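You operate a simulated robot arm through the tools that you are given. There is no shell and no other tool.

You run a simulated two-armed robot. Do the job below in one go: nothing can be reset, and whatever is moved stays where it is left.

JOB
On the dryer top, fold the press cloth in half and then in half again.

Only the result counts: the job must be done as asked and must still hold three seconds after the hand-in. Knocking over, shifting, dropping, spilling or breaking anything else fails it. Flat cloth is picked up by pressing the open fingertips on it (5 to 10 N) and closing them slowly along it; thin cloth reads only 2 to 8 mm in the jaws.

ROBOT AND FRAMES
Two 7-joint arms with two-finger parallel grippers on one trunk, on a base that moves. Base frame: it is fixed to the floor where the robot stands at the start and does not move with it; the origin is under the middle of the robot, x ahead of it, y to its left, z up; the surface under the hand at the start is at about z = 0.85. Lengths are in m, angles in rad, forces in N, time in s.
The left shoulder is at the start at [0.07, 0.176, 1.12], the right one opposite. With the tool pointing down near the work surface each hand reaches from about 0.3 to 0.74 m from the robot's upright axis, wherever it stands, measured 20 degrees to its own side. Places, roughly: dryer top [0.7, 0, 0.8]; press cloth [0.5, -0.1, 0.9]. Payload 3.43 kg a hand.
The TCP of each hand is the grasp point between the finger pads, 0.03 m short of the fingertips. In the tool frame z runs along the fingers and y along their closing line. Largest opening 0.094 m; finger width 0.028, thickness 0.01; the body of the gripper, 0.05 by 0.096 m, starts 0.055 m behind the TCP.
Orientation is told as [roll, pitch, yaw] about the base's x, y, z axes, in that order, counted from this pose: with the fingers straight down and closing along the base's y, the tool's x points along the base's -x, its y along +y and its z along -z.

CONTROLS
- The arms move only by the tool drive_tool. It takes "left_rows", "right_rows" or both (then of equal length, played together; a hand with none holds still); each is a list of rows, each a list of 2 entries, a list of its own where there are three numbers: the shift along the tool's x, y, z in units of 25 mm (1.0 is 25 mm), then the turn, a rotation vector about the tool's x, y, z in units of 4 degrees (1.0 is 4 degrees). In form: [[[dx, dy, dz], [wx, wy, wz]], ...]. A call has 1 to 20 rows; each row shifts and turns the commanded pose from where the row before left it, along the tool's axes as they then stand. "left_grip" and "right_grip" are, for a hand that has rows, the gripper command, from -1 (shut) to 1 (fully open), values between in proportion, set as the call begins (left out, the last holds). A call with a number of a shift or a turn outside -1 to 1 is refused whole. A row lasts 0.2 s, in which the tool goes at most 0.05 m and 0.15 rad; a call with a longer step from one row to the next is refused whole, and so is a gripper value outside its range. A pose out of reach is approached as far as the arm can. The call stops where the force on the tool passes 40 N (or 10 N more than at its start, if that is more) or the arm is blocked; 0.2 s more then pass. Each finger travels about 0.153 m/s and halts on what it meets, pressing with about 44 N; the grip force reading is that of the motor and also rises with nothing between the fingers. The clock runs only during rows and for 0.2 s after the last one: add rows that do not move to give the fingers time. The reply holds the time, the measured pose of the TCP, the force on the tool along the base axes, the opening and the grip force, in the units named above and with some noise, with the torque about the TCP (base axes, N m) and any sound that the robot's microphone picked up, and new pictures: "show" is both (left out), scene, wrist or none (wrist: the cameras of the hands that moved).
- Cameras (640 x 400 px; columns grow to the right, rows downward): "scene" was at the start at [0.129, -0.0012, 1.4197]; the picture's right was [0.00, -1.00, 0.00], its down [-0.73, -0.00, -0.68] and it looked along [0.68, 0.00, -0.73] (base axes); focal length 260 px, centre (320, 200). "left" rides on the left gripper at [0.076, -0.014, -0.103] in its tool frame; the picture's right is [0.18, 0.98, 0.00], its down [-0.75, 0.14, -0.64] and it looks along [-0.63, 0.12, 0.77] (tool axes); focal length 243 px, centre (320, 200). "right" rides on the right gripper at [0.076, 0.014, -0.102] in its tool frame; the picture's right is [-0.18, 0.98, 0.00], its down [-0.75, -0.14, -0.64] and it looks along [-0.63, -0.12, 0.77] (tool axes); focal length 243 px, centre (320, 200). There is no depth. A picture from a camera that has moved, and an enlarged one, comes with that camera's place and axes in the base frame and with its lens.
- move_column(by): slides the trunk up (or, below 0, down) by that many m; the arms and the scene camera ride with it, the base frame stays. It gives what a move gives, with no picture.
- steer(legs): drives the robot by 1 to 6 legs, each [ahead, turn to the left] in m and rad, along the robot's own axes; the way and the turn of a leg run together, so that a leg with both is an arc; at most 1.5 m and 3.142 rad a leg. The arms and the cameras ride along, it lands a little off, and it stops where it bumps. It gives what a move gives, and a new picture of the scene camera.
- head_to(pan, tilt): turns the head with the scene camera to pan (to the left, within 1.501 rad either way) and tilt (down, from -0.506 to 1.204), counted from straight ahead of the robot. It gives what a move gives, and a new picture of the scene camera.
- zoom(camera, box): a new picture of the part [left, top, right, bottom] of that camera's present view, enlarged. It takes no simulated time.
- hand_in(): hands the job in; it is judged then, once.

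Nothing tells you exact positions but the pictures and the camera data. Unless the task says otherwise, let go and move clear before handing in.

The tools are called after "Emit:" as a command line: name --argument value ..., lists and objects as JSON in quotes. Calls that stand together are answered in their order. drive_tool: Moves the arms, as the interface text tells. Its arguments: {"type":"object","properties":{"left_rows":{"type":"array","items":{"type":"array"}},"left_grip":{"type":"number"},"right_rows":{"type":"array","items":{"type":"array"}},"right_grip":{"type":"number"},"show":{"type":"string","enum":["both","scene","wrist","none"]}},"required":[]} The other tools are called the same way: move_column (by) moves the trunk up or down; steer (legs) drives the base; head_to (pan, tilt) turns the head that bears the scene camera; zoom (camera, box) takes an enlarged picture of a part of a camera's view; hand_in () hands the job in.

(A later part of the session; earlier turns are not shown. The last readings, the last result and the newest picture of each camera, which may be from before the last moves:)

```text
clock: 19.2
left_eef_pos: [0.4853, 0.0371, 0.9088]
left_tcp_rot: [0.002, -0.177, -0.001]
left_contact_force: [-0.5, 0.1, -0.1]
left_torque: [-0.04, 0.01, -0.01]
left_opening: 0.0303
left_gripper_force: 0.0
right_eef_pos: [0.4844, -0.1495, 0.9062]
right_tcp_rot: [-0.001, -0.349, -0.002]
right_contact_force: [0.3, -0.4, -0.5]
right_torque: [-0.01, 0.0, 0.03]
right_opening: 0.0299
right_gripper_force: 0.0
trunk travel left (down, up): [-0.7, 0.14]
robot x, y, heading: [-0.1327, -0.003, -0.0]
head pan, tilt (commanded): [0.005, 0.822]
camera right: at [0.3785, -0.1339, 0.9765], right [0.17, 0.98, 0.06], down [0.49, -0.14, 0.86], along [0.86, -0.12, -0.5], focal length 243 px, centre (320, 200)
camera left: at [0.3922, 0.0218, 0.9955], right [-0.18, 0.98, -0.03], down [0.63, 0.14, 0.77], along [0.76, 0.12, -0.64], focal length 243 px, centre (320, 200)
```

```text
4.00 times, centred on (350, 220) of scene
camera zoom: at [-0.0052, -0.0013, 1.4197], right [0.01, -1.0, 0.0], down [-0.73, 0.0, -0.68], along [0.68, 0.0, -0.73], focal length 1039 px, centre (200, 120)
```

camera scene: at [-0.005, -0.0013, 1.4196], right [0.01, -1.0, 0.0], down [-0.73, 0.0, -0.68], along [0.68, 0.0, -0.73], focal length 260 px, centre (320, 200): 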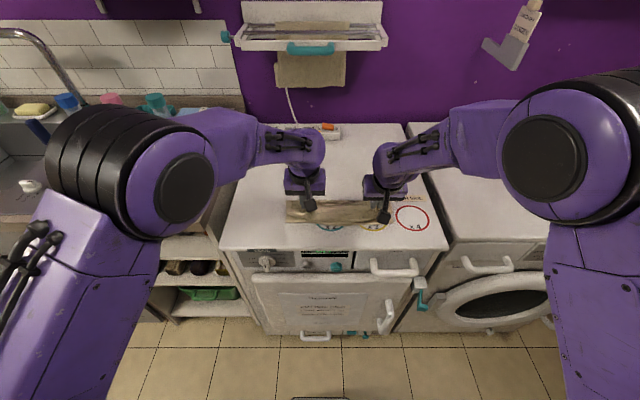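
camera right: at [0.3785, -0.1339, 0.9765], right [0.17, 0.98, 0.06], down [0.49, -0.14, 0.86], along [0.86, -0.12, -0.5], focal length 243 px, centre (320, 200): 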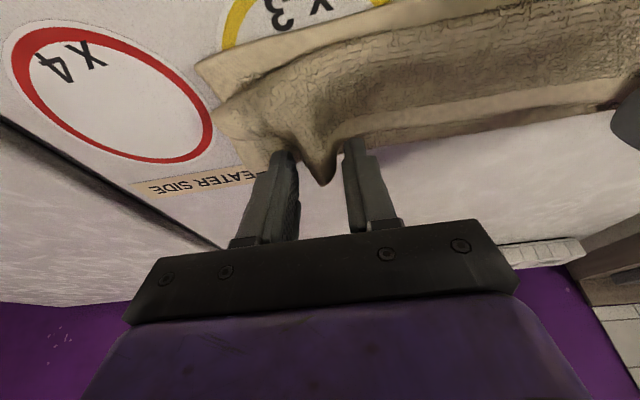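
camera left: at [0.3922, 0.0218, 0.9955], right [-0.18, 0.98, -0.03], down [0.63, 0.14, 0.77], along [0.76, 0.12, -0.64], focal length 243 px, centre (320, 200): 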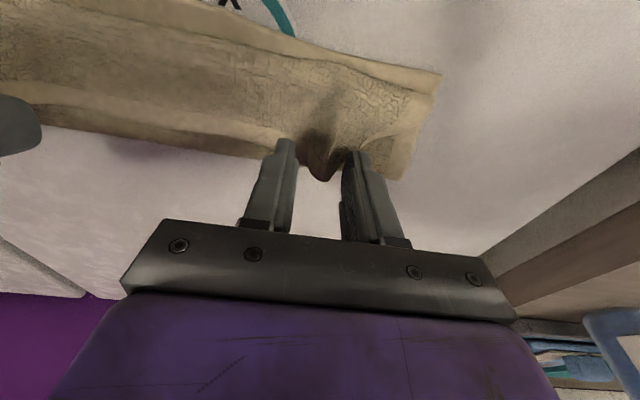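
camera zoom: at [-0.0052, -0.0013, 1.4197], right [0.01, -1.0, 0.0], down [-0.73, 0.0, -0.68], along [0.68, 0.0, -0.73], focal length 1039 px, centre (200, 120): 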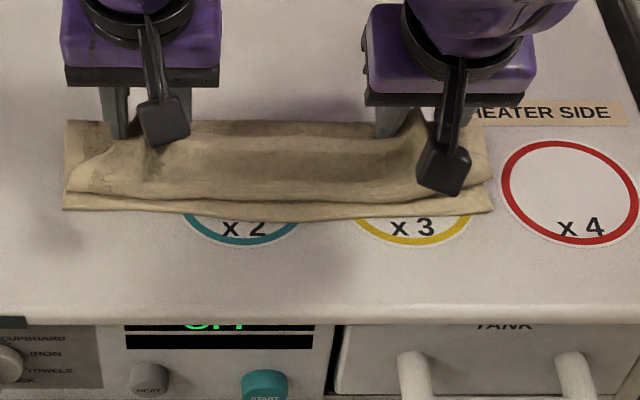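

The grips are open, and the ridges remain standing with the edge still rolled back. I'll lift both hands clear along the fingers to see the shape.

Emit:
drive_tool --left_rows '[[[0, 0, -0.5], [0, 0, 0]], [[0, 0, -0.7], [0, 0, 0]], [[0, 0, -0.9], [0, 0, 0]], [[0, 0.5, -0.9], [0, 0.5, 0]], [[0, 0.9, -0.9], [0, 1, 0]], [[0, 0.9, 0], [0, 1, 0]], [[0, 0.9, 0], [0, 0, 0]]]' --right_rows '[[[0, 0, -0.5], [0, 0, 0]], [[0, 0, -0.7], [0, 0, 0]], [[0, 0, -0.9], [0, 0, 0]], [[0, -0.5, -0.9], [0, 0, 0]], [[0, -0.9, -0.9], [0, 0, 0]], [[0, -0.9, 0], [0, 0, 0]], [[0, -0.9, 0], [0, 0, 0]]]' --show "both"

Emit:
zoom --camera "scene" --box '[270, 170, 430, 270]'

```text
clock: 20.8
left_eef_pos: [0.468, 0.1154, 1.0047]
left_tcp_rot: [0.001, -0.005, -0.005]
left_contact_force: [0.2, 0.1, -0.7]
left_torque: [-0.02, -0.03, -0.04]
left_opening: 0.0303
left_gripper_force: 0.0
right_eef_pos: [0.4499, -0.2289, 0.9982]
right_tcp_rot: [0.001, -0.35, -0.002]
right_contact_force: [0.2, 0.8, 0.1]
right_torque: [-0.04, -0.01, -0.01]
right_opening: 0.03
right_gripper_force: 0.1
trunk travel left (down, up): [-0.7, 0.14]
robot x, y, heading: [-0.1352, 0.0003, 0.001]
head pan, tilt (commanded): [0.005, 0.822]
camera scene: at [-0.0058, -0.0015, 1.4197], right [0.01, -1.0, 0.0], down [-0.73, 0.0, -0.68], along [0.68, 0.0, -0.73], focal length 260 px, centre (320, 200)
camera right: at [0.3445, -0.2137, 1.0681], right [0.18, 0.98, 0.06], down [0.49, -0.14, 0.86], along [0.86, -0.12, -0.5], focal length 243 px, centre (320, 200)
camera left: at [0.3918, 0.1017, 1.106], right [-0.18, 0.98, 0.0], down [0.75, 0.14, 0.64], along [0.63, 0.12, -0.76], focal length 243 px, centre (320, 200)
```

scene: 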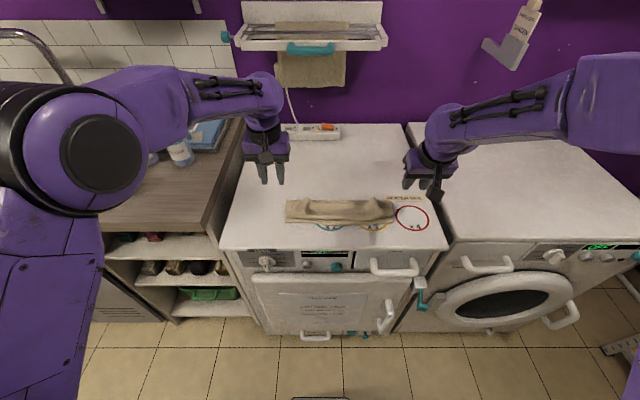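
right: 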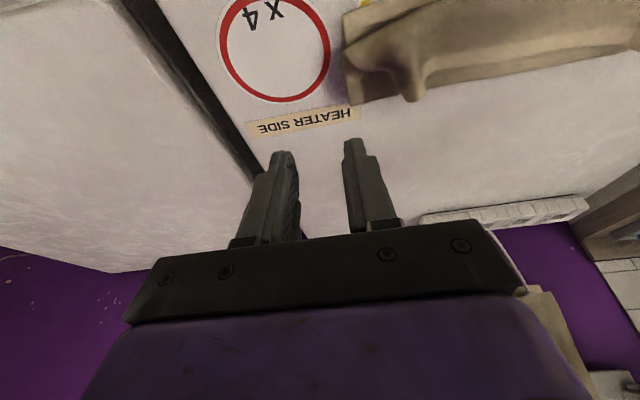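
left: 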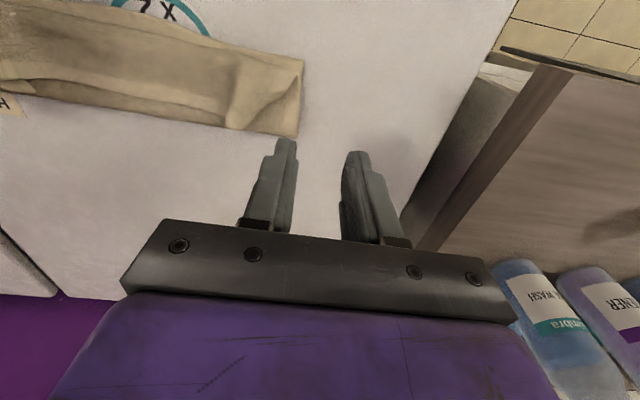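

```text
4.00 times, centred on (350, 220) of scene
camera zoom: at [-0.0058, -0.0015, 1.4197], right [0.01, -1.0, 0.0], down [-0.73, 0.0, -0.68], along [0.68, 0.0, -0.73], focal length 1039 px, centre (200, 120)
```

zoom: 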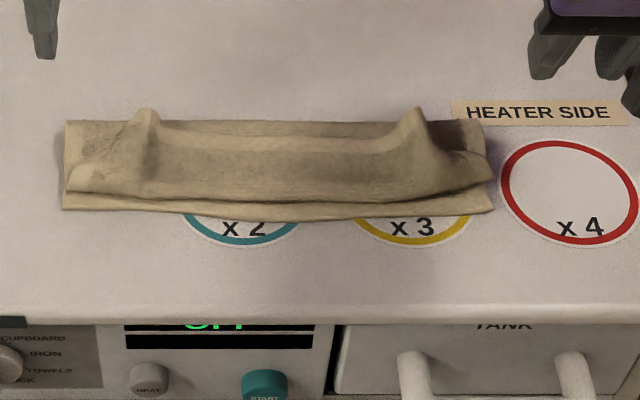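

The cloth is fairly stiff, and the pinched ridges still stand up. I'll look at the cross-section from the right wrist camera.

Emit:
zoom --camera "right" --box '[320, 0, 640, 200]'

Emit:
zoom --camera "left" --box '[0, 0, 320, 200]'

```text
2.00 times, centred on (480, 100) of right
camera zoom: at [0.3445, -0.2137, 1.0681], right [0.18, 0.98, 0.06], down [0.49, -0.14, 0.86], along [0.86, -0.12, -0.5], focal length 485 px, centre (0, 400)
```

zoom: 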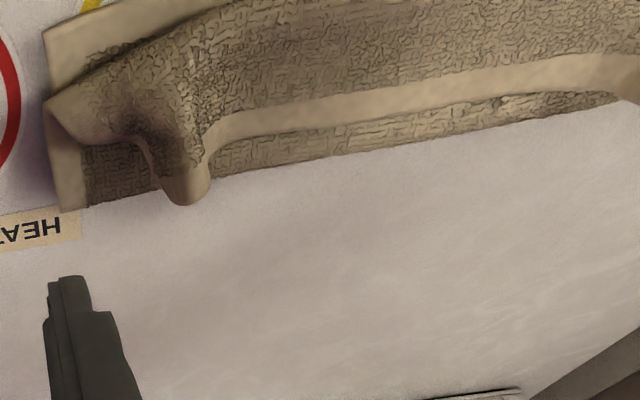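

```text
2.00 times, centred on (160, 100) of left
camera zoom: at [0.3918, 0.1017, 1.106], right [-0.18, 0.98, 0.0], down [0.75, 0.14, 0.64], along [0.63, 0.12, -0.76], focal length 485 px, centre (640, 400)
```

zoom: 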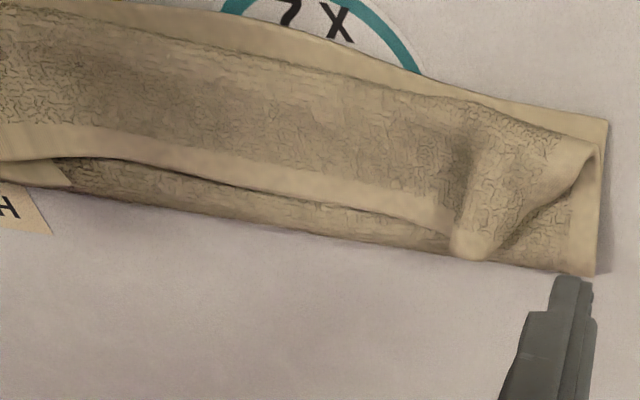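

The flap has ended up as a Z-fold: the free edge still points away, with two raised ears at about [0.49, −0.15, 0.90] and [0.51, 0.036, 0.87]. I'll re-grip those ears near their tips and lay the flap over again on a longer arc.

Emit:
drive_tool --left_rows '[[[0, 0, 0], [0, 0, 0]], [[0, 0, 0], [0, 0, 0]], [[0, 0, 0], [0, 0, 0]], [[0, 0, 0], [0, 0, 0]], [[0, 0, 0], [0, 0, 0]], [[-0.45, -0.794, 0.75], [0, 0, 0]], [[-0.45, -0.794, 0.75], [0, 0, 0]], [[-0.45, -0.794, 0.75], [0, 0, 0]], [[-0.45, -0.794, 0.75], [0, 0, 0]], [[0, 0, 0], [0, 0, 0]]]' --right_rows '[[[0, 0, 0], [0, 1, 0]], [[0, 0, 0], [0, 1, 0]], [[0, 0, 0], [0, 1, 0]], [[0, 0, 0], [0, 1, 0]], [[0, 0, 0], [0, 1, 0]], [[-0.44, 0.79, 0.48], [0, 0, 0]], [[-0.44, 0.79, 0.48], [0, 0, 0]], [[-0.44, 0.79, 0.48], [0, 0, 0]], [[-0.44, 0.79, 0.48], [0, 0, 0]], [[0, 0, 0], [0, 0, 0]]]' --left_grip -0.15 --right_grip -0.15 --show "wrist"

Emit:
zoom --camera "scene" --box '[270, 170, 430, 270]'

```text
clock: 23.0
left_eef_pos: [0.5127, 0.0367, 0.9303]
left_tcp_rot: [0.002, -0.003, -0.002]
left_contact_force: [0.5, 0.2, -0.5]
left_torque: [0.02, -0.01, -0.01]
left_opening: 0.04
left_gripper_force: 0.2
right_eef_pos: [0.4942, -0.1495, 0.9494]
right_tcp_rot: [0.001, -0.002, 0.0]
right_contact_force: [0.2, -0.4, 0.0]
right_torque: [0.0, 0.01, -0.03]
right_opening: 0.0399
right_gripper_force: 0.1
trunk travel left (down, up): [-0.7, 0.14]
robot x, y, heading: [-0.1327, -0.0006, -0.001]
head pan, tilt (commanded): [0.005, 0.822]
camera right: at [0.4184, -0.1342, 1.0519], right [0.19, 0.98, 0.0], down [0.75, -0.14, 0.64], along [0.63, -0.12, -0.77], focal length 243 px, centre (320, 200)
camera left: at [0.4373, 0.0216, 1.031], right [-0.18, 0.98, 0.0], down [0.75, 0.14, 0.65], along [0.63, 0.12, -0.76], focal length 243 px, centre (320, 200)
```

right: 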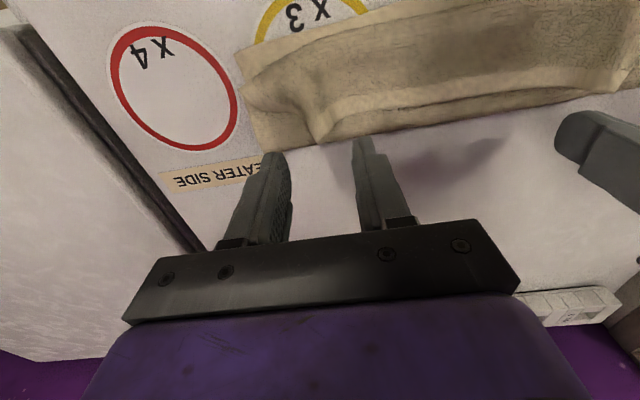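
left: 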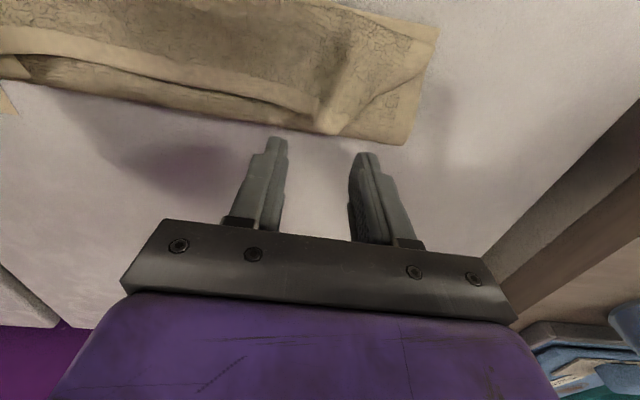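

```text
4.00 times, centred on (350, 220) of scene
camera zoom: at [-0.0066, -0.0013, 1.4199], right [0.01, -1.0, 0.0], down [-0.73, 0.0, -0.68], along [0.68, 0.0, -0.73], focal length 1039 px, centre (200, 120)
```

zoom: 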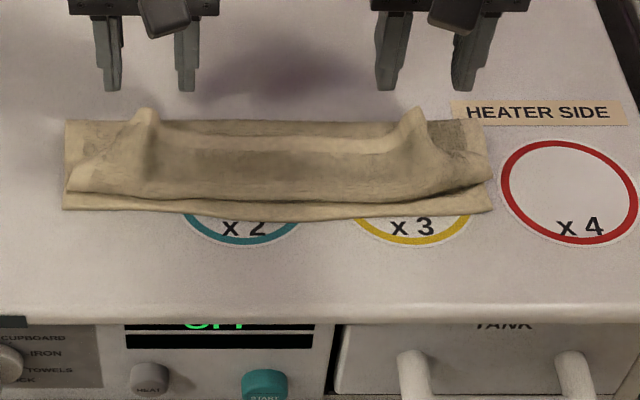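

The ears line up between the open fingers. I'll descend over them to grip just the tip of each ridge.

Emit:
drive_tool --left_rows '[[[0.05, 0, 0.38], [0, 0, 0]], [[0.05, 0, 0.38], [0, 0, 0]], [[0.05, 0, 0.38], [0, 0, 0]], [[0.05, 0, 0.38], [0, 0, 0]], [[0, 0, 0], [0, 0, 0]]]' --right_rows '[[[0, 0, 0.41], [0, 0, 0]], [[0, 0, 0.41], [0, 0, 0]], [[0, 0, 0.41], [0, 0, 0]], [[0, 0, 0.41], [0, 0, 0]], [[0, 0, 0], [0, 0, 0]]]' --show "wrist"

Emit:
zoom --camera "scene" --box '[270, 170, 430, 270]'

```text
clock: 24.2
left_eef_pos: [0.5078, 0.0375, 0.8917]
left_tcp_rot: [0.001, -0.004, 0.0]
left_contact_force: [0.3, -0.2, 0.2]
left_torque: [-0.03, -0.01, -0.02]
left_opening: 0.0397
left_gripper_force: 0.0
right_eef_pos: [0.4958, -0.1481, 0.9092]
right_tcp_rot: [-0.001, -0.001, -0.002]
right_contact_force: [-0.8, 0.2, 0.1]
right_torque: [-0.01, -0.03, 0.02]
right_opening: 0.04
right_gripper_force: 0.1
trunk travel left (down, up): [-0.7, 0.14]
robot x, y, heading: [-0.1348, 0.0005, 0.0]
head pan, tilt (commanded): [0.005, 0.822]
camera right: at [0.4193, -0.134, 1.0112], right [0.19, 0.98, 0.0], down [0.75, -0.14, 0.64], along [0.63, -0.12, -0.77], focal length 243 px, centre (320, 200)
camera left: at [0.4328, 0.022, 0.9928], right [-0.18, 0.98, 0.0], down [0.75, 0.14, 0.64], along [0.63, 0.12, -0.76], focal length 243 px, centre (320, 200)
```

right: 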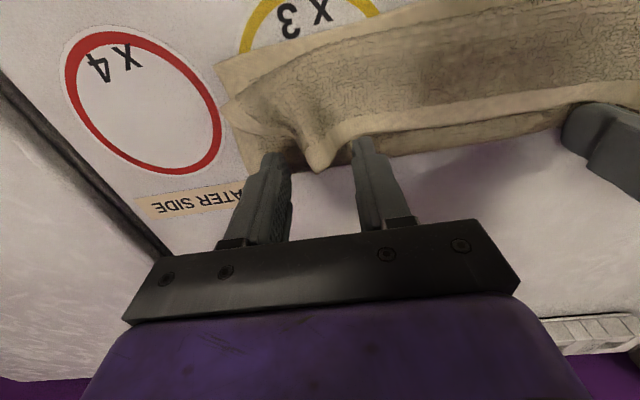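
left: 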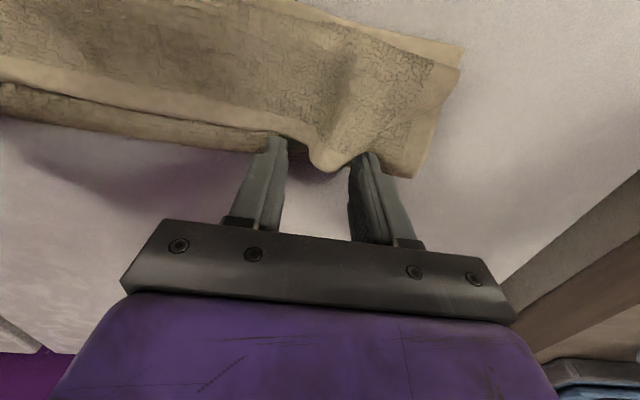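

```text
4.00 times, centred on (350, 220) of scene
camera zoom: at [-0.0055, -0.0012, 1.4197], right [0.01, -1.0, 0.0], down [-0.73, 0.0, -0.68], along [0.68, 0.0, -0.73], focal length 1039 px, centre (200, 120)
```

zoom: 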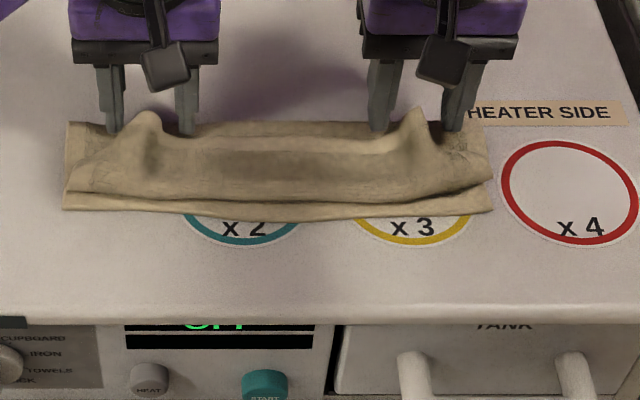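

The ears are between the fingers. I'll go a few mm lower and closer, then close slowly.

Emit:
drive_tool --left_rows '[[[0.12, 0, 0.1], [0, 0, 0]], [[0, 0, 0], [0, 0, 0]]]' --right_rows '[[[0.12, -0.05, 0.16], [0, 0, 0]], [[0, 0, 0], [0, 0, 0]]]' --left_grip -0.5 --right_grip -0.5 --show "none"

Emit:
drive_tool --left_rows '[[[0, 0, 0], [0, 0, 0]], [[0, 0, 0], [0, 0, 0]]]' --right_rows '[[[0, 0, 0], [0, 0, 0]], [[0, 0, 0], [0, 0, 0]]]' --left_grip -0.75 --right_grip -0.75 --show "none"

Emit:
drive_tool --left_rows '[[[0, 0, 0], [0, 0, 0]], [[0, 0, 0], [0, 0, 0]], [[0, 0, 0], [0, 0, 0]]]' --right_rows '[[[0, 0, 0], [0, 0, 0]], [[0, 0, 0], [0, 0, 0]], [[0, 0, 0], [0, 0, 0]]]' --left_grip -1 --right_grip -1 --show "wrist"

```text
clock: 24.8
left_eef_pos: [0.5059, 0.0366, 0.8902]
left_tcp_rot: [0.002, -0.004, -0.002]
left_contact_force: [0.2, 0.2, 1.2]
left_torque: [0.02, 0.01, 0.02]
left_opening: 0.0233
left_gripper_force: 0.0
right_eef_pos: [0.4927, -0.1514, 0.9042]
right_tcp_rot: [-0.001, 0.0, -0.001]
right_contact_force: [-0.3, 0.8, 0.1]
right_torque: [0.0, 0.03, -0.03]
right_opening: 0.0236
right_gripper_force: 0.1
trunk travel left (down, up): [-0.7, 0.14]
robot x, y, heading: [-0.1313, 0.0014, -0.001]
head pan, tilt (commanded): [0.005, 0.822]
```

```text
clock: 25.4
left_eef_pos: [0.5062, 0.0372, 0.8891]
left_tcp_rot: [0.003, -0.004, -0.002]
left_contact_force: [0.4, -0.6, 2.6]
left_torque: [-0.02, -0.02, -0.01]
left_opening: 0.0124
left_gripper_force: 0.6
right_eef_pos: [0.4927, -0.1504, 0.9064]
right_tcp_rot: [-0.001, 0.0, -0.001]
right_contact_force: [0.2, 1.6, 0.1]
right_torque: [0.01, 0.01, -0.01]
right_opening: 0.012
right_gripper_force: 0.1
trunk travel left (down, up): [-0.7, 0.14]
robot x, y, heading: [-0.1312, 0.0024, -0.001]
head pan, tilt (commanded): [0.005, 0.822]
```

```text
clock: 26.2
left_eef_pos: [0.5053, 0.0369, 0.8899]
left_tcp_rot: [0.001, -0.002, -0.002]
left_contact_force: [0.6, -4.5, 4.9]
left_torque: [-0.15, 0.06, 0.09]
left_opening: 0.005
left_gripper_force: 39.7
right_eef_pos: [0.4905, -0.1498, 0.9055]
right_tcp_rot: [0.002, -0.001, -0.001]
right_contact_force: [-0.2, 4.7, 0.0]
right_torque: [0.14, -0.02, -0.03]
right_opening: 0.0042
right_gripper_force: 39.0
trunk travel left (down, up): [-0.7, 0.14]
robot x, y, heading: [-0.1343, -0.0046, 0.006]
head pan, tilt (commanded): [0.005, 0.822]
camera right: at [0.4159, -0.1354, 1.0074], right [0.19, 0.98, 0.0], down [0.75, -0.14, 0.64], along [0.63, -0.12, -0.77], focal length 243 px, centre (320, 200)
camera left: at [0.4296, 0.0215, 0.9908], right [-0.18, 0.98, 0.0], down [0.75, 0.14, 0.65], along [0.63, 0.12, -0.76], focal length 243 px, centre (320, 200)
```

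right: 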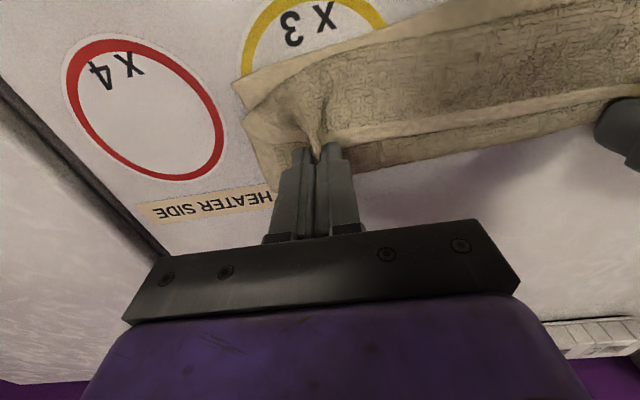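
left: 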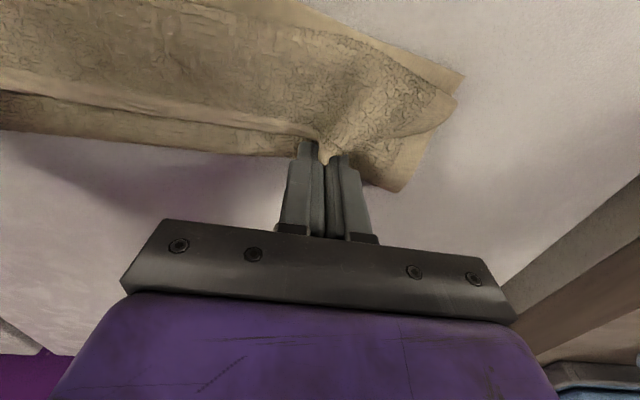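

Both ears are gripped (5.0 and 4.2 mm). I'll ease the tension between the hands slightly and lift the edge up and forward, so the flap hangs straight above the fold line.

Emit:
drive_tool --left_rows '[[[-0.2, -0.08, -0.7], [0, 0, 0]], [[-0.4, 0, -0.6], [0, 0, 0]], [[-0.45, 0, -0.6], [0, 0, 0]], [[-0.5, 0, -0.55], [0, 0, 0]], [[-0.5, 0, -0.55], [0, 0, 0]], [[-0.5, 0, -0.5], [0, 0, 0]], [[0, 0, 0], [0, 0, 0]]]' --right_rows '[[[-0.3, 0.08, -0.6], [0, 0, 0]], [[-0.5, 0, -0.5], [0, 0, 0]], [[-0.55, 0, -0.45], [0, 0, 0]], [[-0.6, 0, -0.45], [0, 0, 0]], [[-0.6, 0, -0.45], [0, 0, 0]], [[-0.6, 0, -0.45], [0, 0, 0]], [[0, 0, 0], [0, 0, 0]]]' --show "both"

Emit:
zoom --camera "scene" --box '[270, 170, 430, 270]'

```text
clock: 27.8
left_eef_pos: [0.5358, 0.063, 0.9697]
left_tcp_rot: [-0.006, -0.003, -0.002]
left_contact_force: [3.8, -39.0, -1.5]
left_torque: [-1.19, -0.12, 0.54]
left_opening: 0.0051
left_gripper_force: 39.4
left hand out of reach, approached as far as the arm can: row 3, 4, 5, 6
right_eef_pos: [0.5534, -0.1458, 0.9663]
right_tcp_rot: [0.008, -0.001, 0.0]
right_contact_force: [-3.7, 38.5, 1.8]
right_torque: [1.25, 0.17, -0.41]
right_opening: 0.0049
right_gripper_force: 39.6
right hand out of reach, approached as far as the arm can: row 6
trunk travel left (down, up): [-0.7, 0.14]
robot x, y, heading: [-0.1327, -0.0006, 0.001]
head pan, tilt (commanded): [0.005, 0.822]
camera scene: at [-0.0049, -0.0014, 1.4197], right [0.01, -1.0, 0.0], down [-0.73, 0.0, -0.68], along [0.68, 0.0, -0.73], focal length 260 px, centre (320, 200)
camera right: at [0.4781, -0.1327, 1.068], right [0.18, 0.98, 0.01], down [0.75, -0.15, 0.64], along [0.63, -0.11, -0.77], focal length 243 px, centre (320, 200)
camera left: at [0.4601, 0.0486, 1.0715], right [-0.18, 0.98, -0.01], down [0.75, 0.14, 0.64], along [0.63, 0.11, -0.76], focal length 243 px, centre (320, 200)
```

scene: 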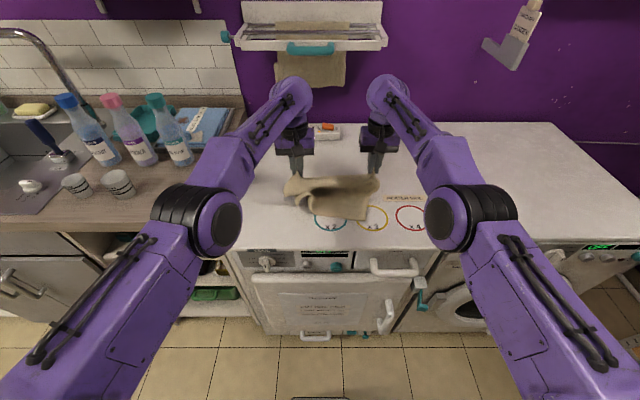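
right: 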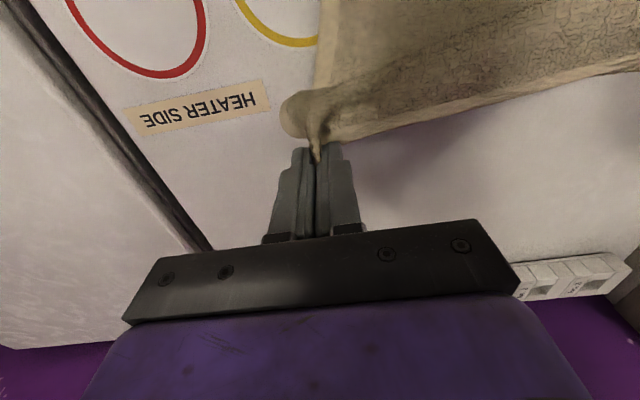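
left: 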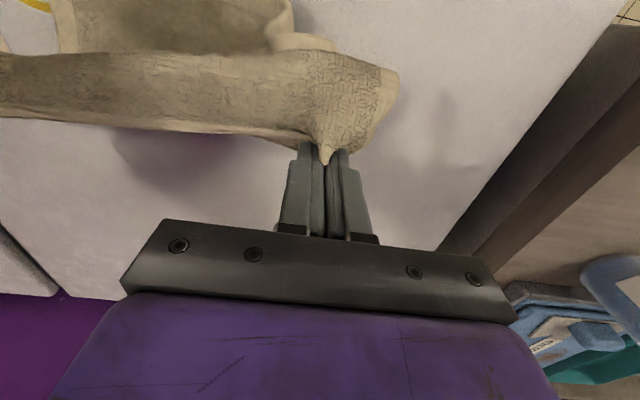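

```text
4.00 times, centred on (350, 220) of scene
camera zoom: at [-0.0049, -0.0014, 1.4197], right [0.01, -1.0, 0.0], down [-0.73, 0.0, -0.68], along [0.68, 0.0, -0.73], focal length 1039 px, centre (200, 120)
```

zoom: 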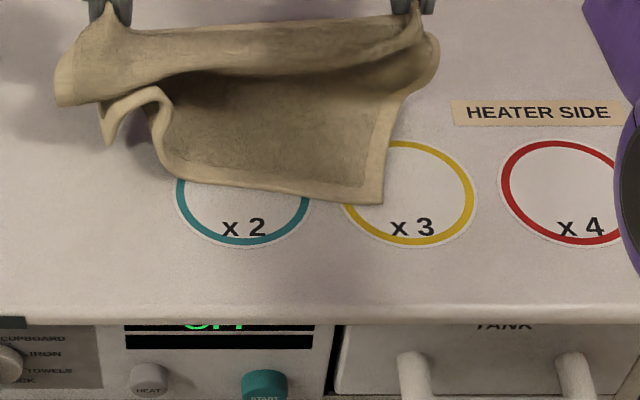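

The arms overreached from the backed-up base, and the left hand strained the cloth sideways; it may have caught the lower layer too. I'll relieve the tension by bringing both hands back within reach, then reassess.

Emit:
drive_tool --left_rows '[[[0.49, 0, 0.1], [0, 0, 0]], [[0.49, 0, 0.1], [0, 0, 0]], [[0.49, 0, 0.1], [0, 0, 0]], [[0.49, 0, 0.1], [0, 0, 0]], [[0, 0, 0], [0, 0, 0]]]' --right_rows '[[[0.4, 0.2, 0.1], [0, 0, 0]], [[0.4, 0, 0.1], [0, 0, 0]], [[0.4, 0, 0.1], [0, 0, 0]], [[0.4, 0, 0.1], [0, 0, 0]], [[0, 0, 0], [0, 0, 0]]]' --show "both"

Emit:
zoom --camera "scene" --box '[250, 150, 450, 275]'

```text
clock: 29.0
left_eef_pos: [0.4868, 0.0652, 0.9588]
left_tcp_rot: [-0.007, -0.004, -0.001]
left_contact_force: [6.7, -34.7, -0.9]
left_torque: [-1.03, -0.17, 0.5]
left_opening: 0.0051
left_gripper_force: 39.8
right_eef_pos: [0.5154, -0.1414, 0.9545]
right_tcp_rot: [0.008, 0.0, -0.002]
right_contact_force: [-6.0, 34.0, 1.4]
right_torque: [1.11, 0.19, -0.31]
right_opening: 0.0047
right_gripper_force: 39.5
trunk travel left (down, up): [-0.7, 0.14]
robot x, y, heading: [-0.1339, -0.0002, 0.002]
head pan, tilt (commanded): [0.005, 0.822]
camera scene: at [-0.0039, -0.0013, 1.4195], right [0.01, -1.0, 0.0], down [-0.73, 0.0, -0.68], along [0.68, 0.0, -0.73], focal length 260 px, centre (320, 200)
camera right: at [0.4387, -0.1283, 1.0574], right [0.19, 0.98, 0.01], down [0.75, -0.15, 0.64], along [0.63, -0.11, -0.77], focal length 243 px, centre (320, 200)
camera left: at [0.4123, 0.05, 1.0606], right [-0.18, 0.98, -0.01], down [0.75, 0.14, 0.64], along [0.63, 0.11, -0.77], focal length 243 px, centre (320, 200)
```

scene: 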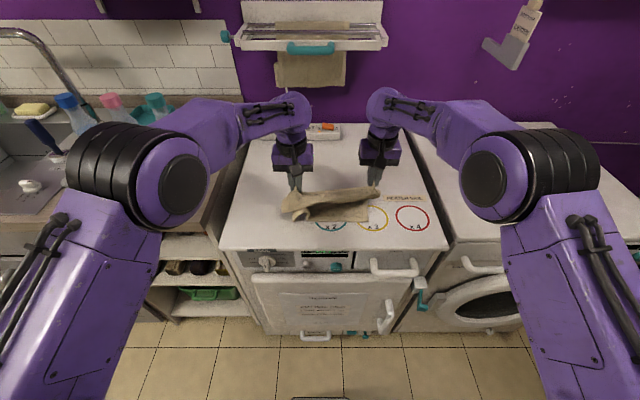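
right: 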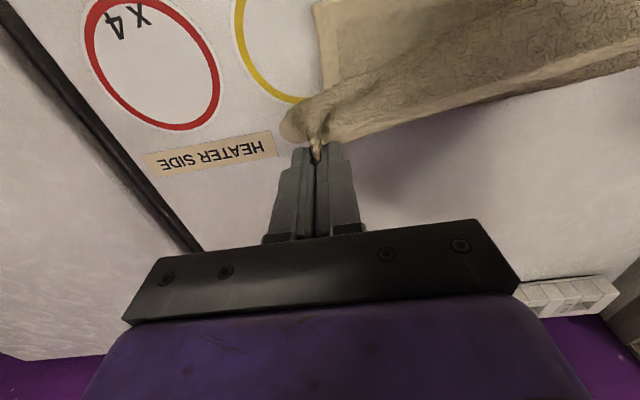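
left: 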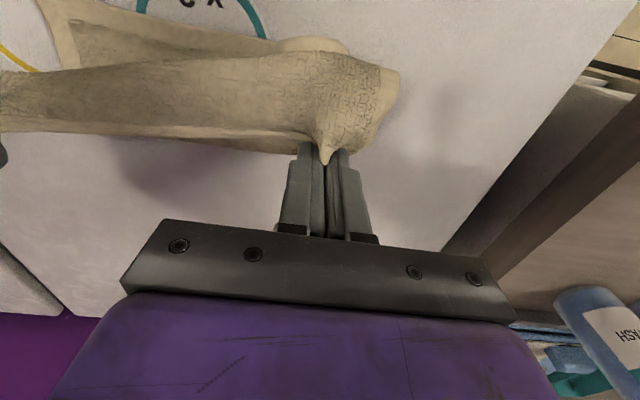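

```text
3.20 times, centred on (350, 212) of scene
camera zoom: at [-0.0039, -0.0013, 1.4195], right [0.01, -1.0, 0.0], down [-0.73, 0.0, -0.68], along [0.68, 0.0, -0.73], focal length 831 px, centre (224, 160)
```

zoom: 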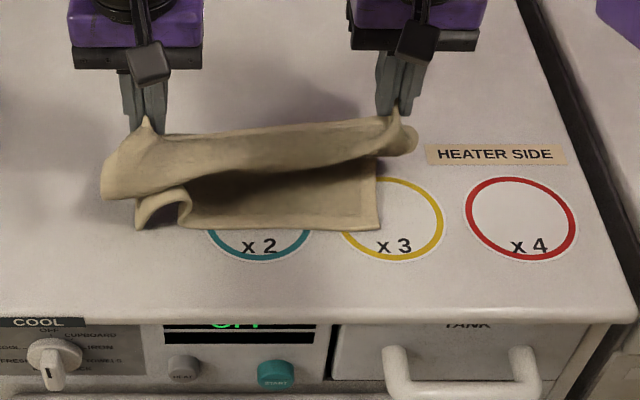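

The command was re-based to the measured pose, so the hands are still stretched apart. I'll bring them together to release the tension.

Emit:
drive_tool --left_rows '[[[0, -0.2, 0], [0, 0, 0]], [[0, -0.2, 0], [0, 0, 0]], [[0, -0.2, 0], [0, 0, 0]], [[0, 0, 0], [0, 0, 0]]]' --right_rows '[[[0, 0.15, 0], [0, 0, 0]], [[0, 0.15, 0], [0, 0, 0]], [[0, 0.15, 0], [0, 0, 0]], [[0, 0, 0], [0, 0, 0]]]' --show "wrist"

Emit:
zoom --camera "scene" --box '[250, 150, 450, 275]'

```text
clock: 30.0
left_eef_pos: [0.4874, 0.0518, 0.9592]
left_tcp_rot: [0.003, -0.002, -0.002]
left_contact_force: [1.2, -2.2, -0.5]
left_torque: [-0.09, 0.0, 0.02]
left_opening: 0.0046
left_gripper_force: 38.9
right_eef_pos: [0.5148, -0.1349, 0.9561]
right_tcp_rot: [-0.003, -0.001, -0.001]
right_contact_force: [-0.4, 2.4, 0.1]
right_torque: [0.07, 0.02, -0.03]
right_opening: 0.0045
right_gripper_force: 38.4
trunk travel left (down, up): [-0.7, 0.14]
robot x, y, heading: [-0.1304, -0.0005, 0.001]
head pan, tilt (commanded): [0.005, 0.822]
camera right: at [0.4388, -0.1193, 1.0575], right [0.19, 0.98, 0.0], down [0.75, -0.14, 0.64], along [0.63, -0.12, -0.77], focal length 243 px, centre (320, 200)
camera left: at [0.4119, 0.037, 1.0608], right [-0.18, 0.98, 0.0], down [0.75, 0.14, 0.64], along [0.63, 0.12, -0.76], focal length 243 px, centre (320, 200)
```

right: 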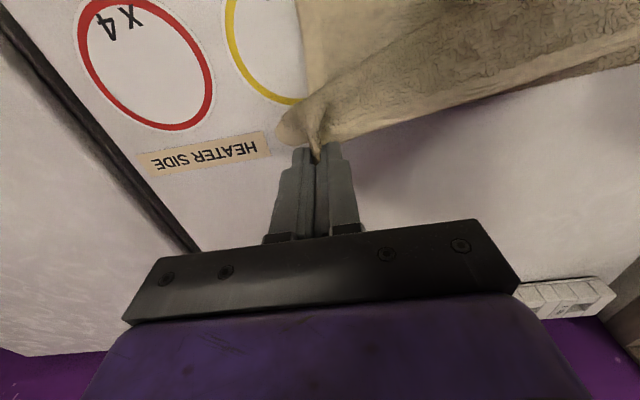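
left: 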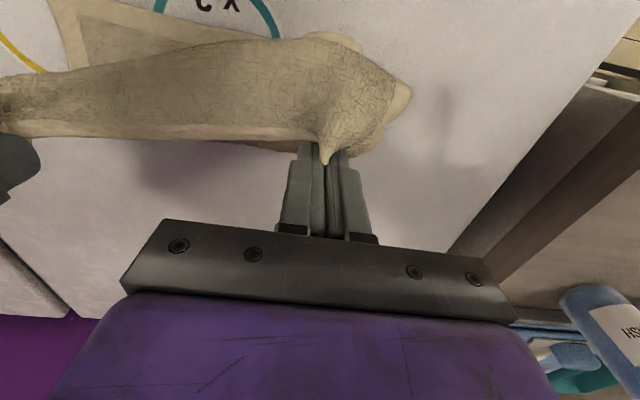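

```text
3.20 times, centred on (350, 212) of scene
camera zoom: at [-0.005, -0.0012, 1.4197], right [0.01, -1.0, 0.0], down [-0.73, 0.0, -0.68], along [0.68, 0.0, -0.73], focal length 831 px, centre (224, 160)
```

zoom: 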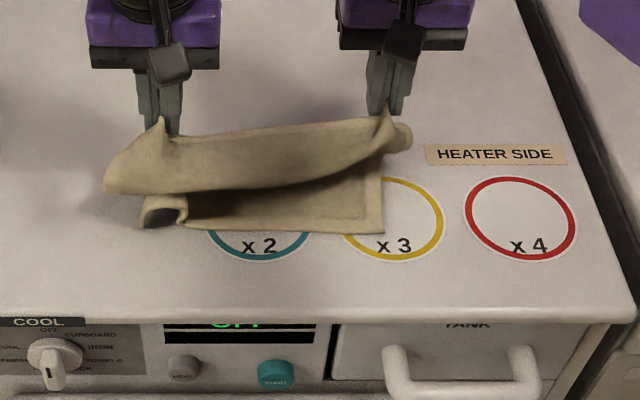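

The tension is gone. The cloth has shifted on the top, so I'll lift it fully off to hang straight from both hands, centre it, and re-lay it flat.

Emit:
drive_tool --left_rows '[[[-0.065, 0.2, -0.8], [0, 0, 0]], [[-0.065, 0.2, -0.8], [0, 0, 0]], [[-0.065, 0.2, -0.8], [0, 0, 0]], [[-0.065, 0.2, -0.8], [0, 0, 0]], [[-0.065, 0.2, -0.8], [0, 0, 0]], [[-0.065, 0.2, -0.8], [0, 0, 0]], [[-0.065, 0.2, -0.8], [0, 0, 0]], [[-0.065, 0.2, -0.8], [0, 0, 0]], [[0, 0, 0], [0, 0, 0]]]' --right_rows '[[[0.075, 0.2, -0.8], [0, 0, 0]], [[0.075, 0.2, -0.8], [0, 0, 0]], [[0.075, 0.2, -0.8], [0, 0, 0]], [[0.075, 0.2, -0.8], [0, 0, 0]], [[0.075, 0.2, -0.8], [0, 0, 0]], [[0.075, 0.2, -0.8], [0, 0, 0]], [[0.075, 0.2, -0.8], [0, 0, 0]], [[0.075, 0.2, -0.8], [0, 0, 0]], [[0, 0, 0], [0, 0, 0]]]' --show "both"

Emit:
zoom --camera "scene" --box '[220, 100, 460, 250]'

```text
clock: 32.0
left_eef_pos: [0.4993, 0.0905, 1.1192]
left_tcp_rot: [0.001, -0.003, 0.0]
left_contact_force: [0.9, -0.7, -0.7]
left_torque: [-0.01, -0.01, 0.02]
left_opening: 0.0046
left_gripper_force: 38.6
right_eef_pos: [0.5, -0.0936, 1.1173]
right_tcp_rot: [-0.001, -0.001, -0.002]
right_contact_force: [0.6, 0.3, 0.2]
right_torque: [0.06, 0.0, 0.02]
right_opening: 0.0045
right_gripper_force: 38.7
trunk travel left (down, up): [-0.7, 0.14]
robot x, y, heading: [-0.133, -0.0011, -0.0]
head pan, tilt (commanded): [0.005, 0.822]
camera scene: at [-0.0047, -0.0014, 1.4196], right [0.01, -1.0, 0.0], down [-0.73, 0.0, -0.68], along [0.68, 0.0, -0.73], focal length 260 px, centre (320, 200)
camera right: at [0.4246, -0.0795, 1.218], right [0.19, 0.98, 0.0], down [0.75, -0.14, 0.64], along [0.63, -0.12, -0.77], focal length 243 px, centre (320, 200)
camera left: at [0.424, 0.0751, 1.2207], right [-0.18, 0.98, 0.0], down [0.75, 0.14, 0.64], along [0.63, 0.12, -0.76], focal length 243 px, centre (320, 200)
```

scene: 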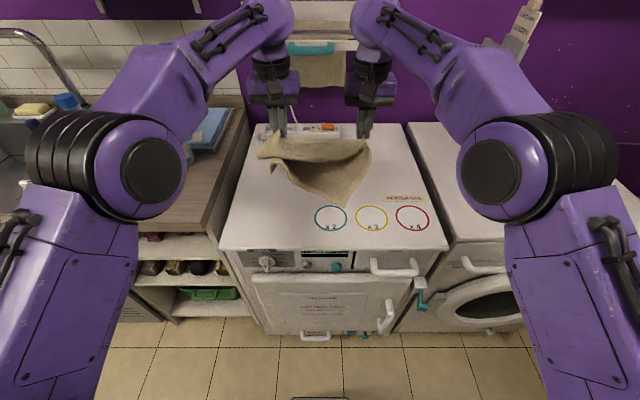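
right: 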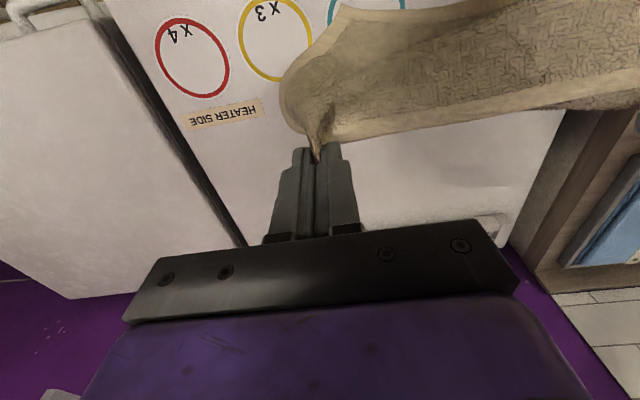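
left: 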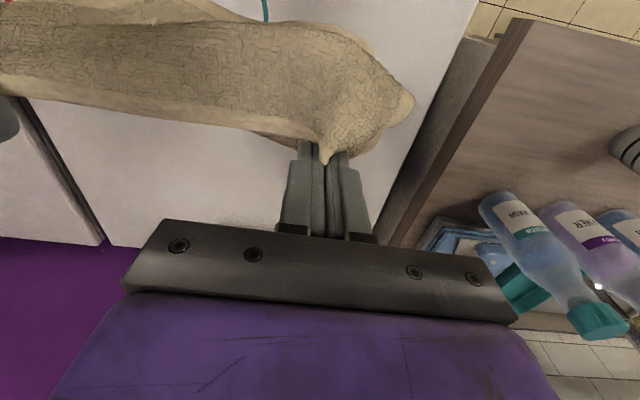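

```text
2.67 times, centred on (340, 175) of scene
camera zoom: at [-0.0047, -0.0014, 1.4196], right [0.01, -1.0, 0.0], down [-0.73, 0.0, -0.68], along [0.68, 0.0, -0.73], focal length 692 px, centre (267, 267)
```

zoom: 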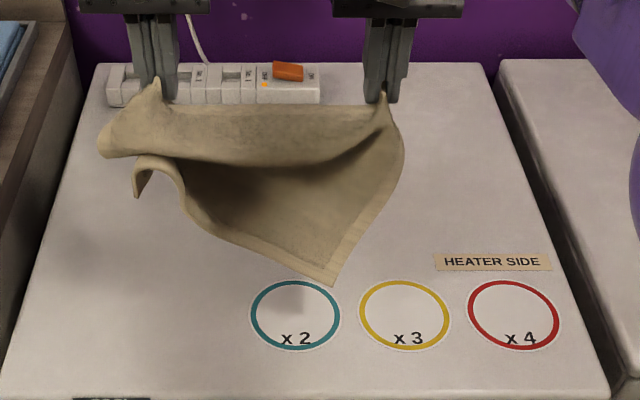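

The left hand has indeed caught two layers. I'll drive the base forward again so I can lay the cloth down flat with the far edge at about x 0.63. Then I'll release and re-grip the left side properly.

Emit:
steer --legs '[[0.12, 0]]'

Emit:
drive_tool --left_rows '[[[0.8, 0, 0], [0, 0, 0]], [[0.8, 0, 0], [0, 0, 0]], [[0.8, 0, 0], [0, 0, 0]], [[0.8, 0, 0], [0, 0, 0]], [[0, 0, 0], [0, 0, 0]], [[0, 0, 0], [0, 0, 0]]]' --right_rows '[[[0.8, 0, 0], [0, 0, 0]], [[0.8, 0, 0], [0, 0, 0]], [[0.8, 0, 0], [0, 0, 0]], [[0.8, 0, 0], [0, 0, 0]], [[0, 0, 0], [0, 0, 0]], [[0, 0, 0], [0, 0, 0]]]' --show "scene"

```text
clock: 33.2
left_eef_pos: [0.6189, 0.0894, 1.1198]
left_tcp_rot: [0.002, -0.005, -0.005]
left_contact_force: [-0.4, -0.8, -0.5]
left_torque: [0.01, -0.03, 0.01]
left_opening: 0.0045
left_gripper_force: 38.6
right_eef_pos: [0.6188, -0.0956, 1.1161]
right_tcp_rot: [0.0, -0.001, -0.004]
right_contact_force: [-0.2, 0.5, -0.4]
right_torque: [0.06, 0.0, 0.0]
right_opening: 0.0043
right_gripper_force: 38.8
trunk travel left (down, up): [-0.7, 0.14]
robot x, y, heading: [-0.0155, -0.0003, -0.003]
head pan, tilt (commanded): [0.005, 0.822]
camera scene: at [0.1133, -0.0014, 1.4198], right [0.0, -1.0, 0.0], down [-0.73, 0.0, -0.68], along [0.68, 0.0, -0.73], focal length 260 px, centre (320, 200)
```

scene: 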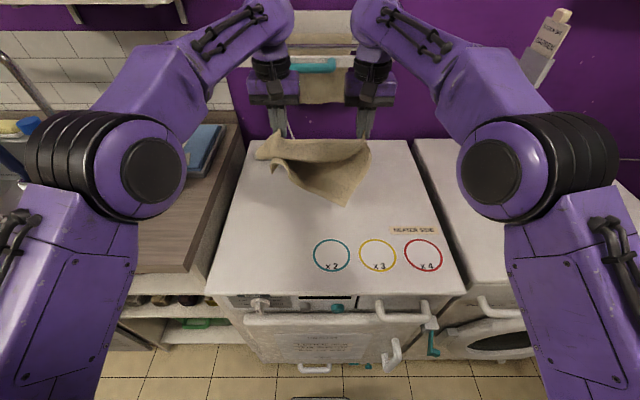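

```text
clock: 34.6
left_eef_pos: [0.5389, 0.0913, 1.1179]
left_tcp_rot: [0.001, -0.002, -0.005]
left_contact_force: [0.0, -0.9, 0.1]
left_torque: [-0.02, -0.01, 0.02]
left_opening: 0.005
left_gripper_force: 39.1
right_eef_pos: [0.5406, -0.0938, 1.1154]
right_tcp_rot: [0.0, 0.002, -0.003]
right_contact_force: [0.5, 1.3, 1.0]
right_torque: [-0.01, 0.02, -0.01]
right_opening: 0.0041
right_gripper_force: 38.6
trunk travel left (down, up): [-0.7, 0.14]
robot x, y, heading: [-0.0141, -0.0007, -0.001]
head pan, tilt (commanded): [0.005, 0.822]
camera scene: at [0.1147, -0.0014, 1.4196], right [0.0, -1.0, 0.0], down [-0.73, 0.0, -0.68], along [0.68, 0.0, -0.73], focal length 260 px, centre (320, 200)
```

scene: 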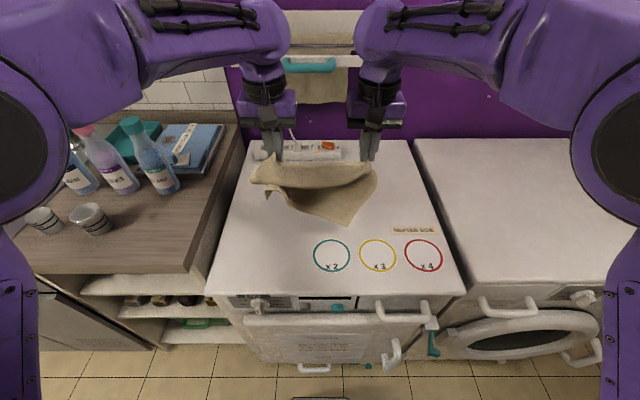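

I'll bring the hanging cloth a bit closer before touchdown, so the near half lands near the front.

Emit:
drive_tool --left_rows '[[[0.7, 0, 0.2], [0, 0, 0]], [[0.7, 0, 0.3], [0, 0, 0]], [[0.7, 0, 0.4], [0, 0, 0]], [[0.7, 0, 0.5], [0, 0, 0]], [[0, 0, 0], [0, 0, 0]]]' --right_rows '[[[0.7, 0, 0.2], [0, 0, 0]], [[0.7, 0, 0.3], [0, 0, 0]], [[0.7, 0, 0.4], [0, 0, 0]], [[0.7, 0, 0.5], [0, 0, 0]], [[0, 0, 0], [0, 0, 0]]]' --show "scene"

```text
clock: 35.9
left_eef_pos: [0.4695, 0.0907, 1.0841]
left_tcp_rot: [0.001, -0.004, -0.003]
left_contact_force: [1.3, 0.1, 0.0]
left_torque: [-0.02, 0.04, -0.02]
left_opening: 0.0046
left_gripper_force: 38.9
right_eef_pos: [0.4699, -0.0952, 1.0814]
right_tcp_rot: [0.001, -0.001, -0.004]
right_contact_force: [-0.1, 0.6, -0.1]
right_torque: [0.03, -0.02, -0.01]
right_opening: 0.0045
right_gripper_force: 39.3
trunk travel left (down, up): [-0.7, 0.14]
robot x, y, heading: [-0.0115, 0.0001, -0.003]
head pan, tilt (commanded): [0.005, 0.822]
camera scene: at [0.1153, -0.0014, 1.4196], right [0.0, -1.0, 0.0], down [-0.73, 0.0, -0.68], along [0.68, 0.0, -0.73], focal length 260 px, centre (320, 200)
```

scene: 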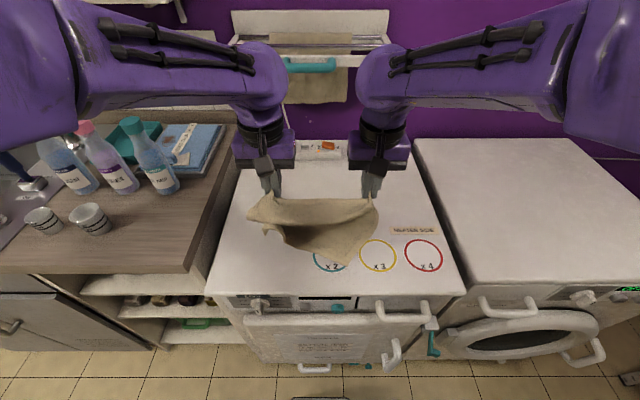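

Both arms track well here. Now I'll lay the cloth down, moving forward while lowering.

Emit:
drive_tool --left_rows '[[[-0.6, 0, 0.2], [0, 0, 0]], [[-0.6, 0, 0.2], [0, 0, 0]], [[-0.6, 0, 0.2], [0, 0, 0]], [[-0.6, 0, 0.2], [0, 0, 0]], [[-0.5, 0, 0.35], [0, 0, 0]], [[-0.5, 0, 0.35], [0, 0, 0]], [[-0.5, 0, 0.35], [0, 0, 0]], [[-0.5, 0, 0.35], [0, 0, 0]], [[-0.4, 0, 0.6], [0, 0, 0]], [[-0.4, 0, 0.6], [0, 0, 0]], [[-0.4, 0, 0.6], [0, 0, 0]], [[-0.267, 0, 0.667], [0, 0, 0]], [[-0.267, 0, 0.667], [0, 0, 0]], [[-0.267, 0, 0.667], [0, 0, 0]]]' --right_rows '[[[-0.6, 0, 0.2], [0, 0, 0]], [[-0.6, 0, 0.2], [0, 0, 0]], [[-0.6, 0, 0.2], [0, 0, 0]], [[-0.6, 0, 0.2], [0, 0, 0]], [[-0.5, 0, 0.35], [0, 0, 0]], [[-0.5, 0, 0.35], [0, 0, 0]], [[-0.5, 0, 0.35], [0, 0, 0]], [[-0.5, 0, 0.35], [0, 0, 0]], [[-0.4, 0, 0.6], [0, 0, 0]], [[-0.4, 0, 0.6], [0, 0, 0]], [[-0.4, 0, 0.6], [0, 0, 0]], [[-0.267, 0, 0.667], [0, 0, 0]], [[-0.267, 0, 0.667], [0, 0, 0]], [[-0.267, 0, 0.667], [0, 0, 0]]]' --show "both"

Emit:
zoom --camera "scene" --box '[220, 130, 460, 280]'

```text
clock: 38.9
left_eef_pos: [0.6302, 0.0903, 0.9333]
left_tcp_rot: [-0.001, -0.001, -0.003]
left_contact_force: [0.8, -1.6, -0.1]
left_torque: [-0.04, -0.01, 0.03]
left_opening: 0.0048
left_gripper_force: 39.1
right_eef_pos: [0.6306, -0.0947, 0.9291]
right_tcp_rot: [0.001, 0.001, -0.004]
right_contact_force: [0.0, 1.1, 0.3]
right_torque: [0.06, 0.02, 0.02]
right_opening: 0.0041
right_gripper_force: 38.8
trunk travel left (down, up): [-0.7, 0.14]
robot x, y, heading: [-0.0127, -0.0012, 0.002]
head pan, tilt (commanded): [0.005, 0.822]
camera scene: at [0.1162, -0.0014, 1.4195], right [0.0, -1.0, 0.0], down [-0.73, 0.0, -0.68], along [0.68, 0.0, -0.73], focal length 260 px, centre (320, 200)
camera right: at [0.5552, -0.0809, 1.0325], right [0.19, 0.98, 0.0], down [0.75, -0.14, 0.64], along [0.63, -0.12, -0.77], focal length 243 px, centre (320, 200)
camera left: at [0.5549, 0.075, 1.0345], right [-0.18, 0.98, 0.0], down [0.75, 0.14, 0.64], along [0.63, 0.12, -0.76], focal length 243 px, centre (320, 200)
```

scene: 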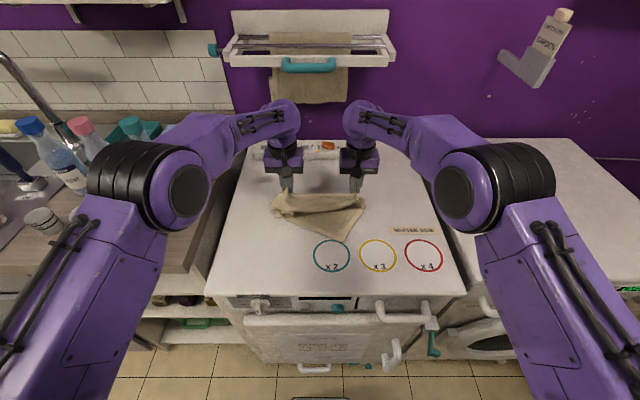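
right: 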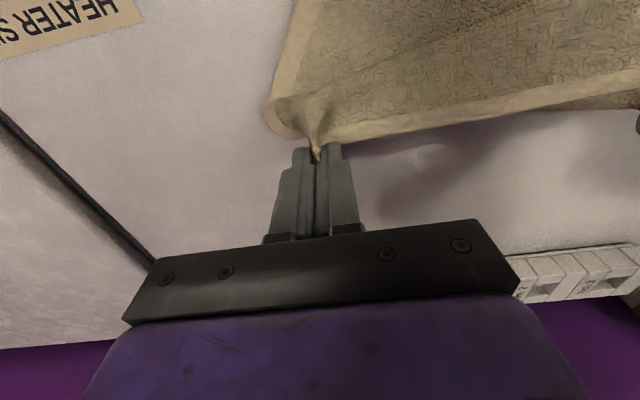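
left: 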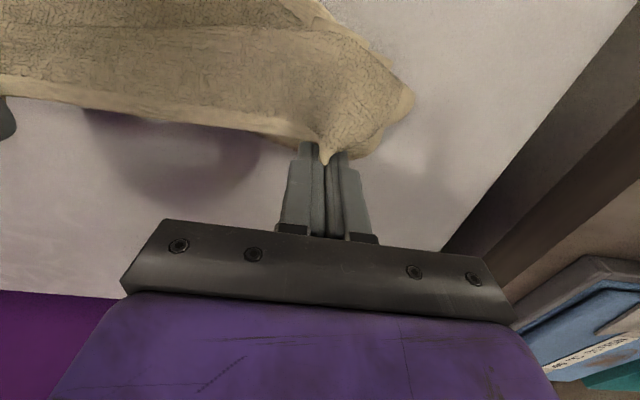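

```text
2.67 times, centred on (340, 205) of scene
camera zoom: at [0.1162, -0.0014, 1.4195], right [0.0, -1.0, 0.0], down [-0.73, 0.0, -0.68], along [0.68, 0.0, -0.73], focal length 692 px, centre (267, 187)
```

zoom: 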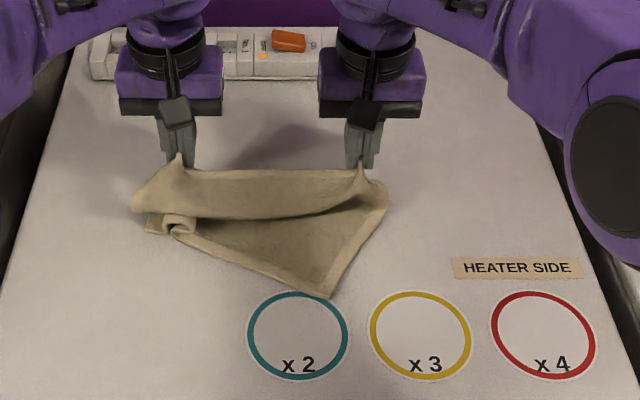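

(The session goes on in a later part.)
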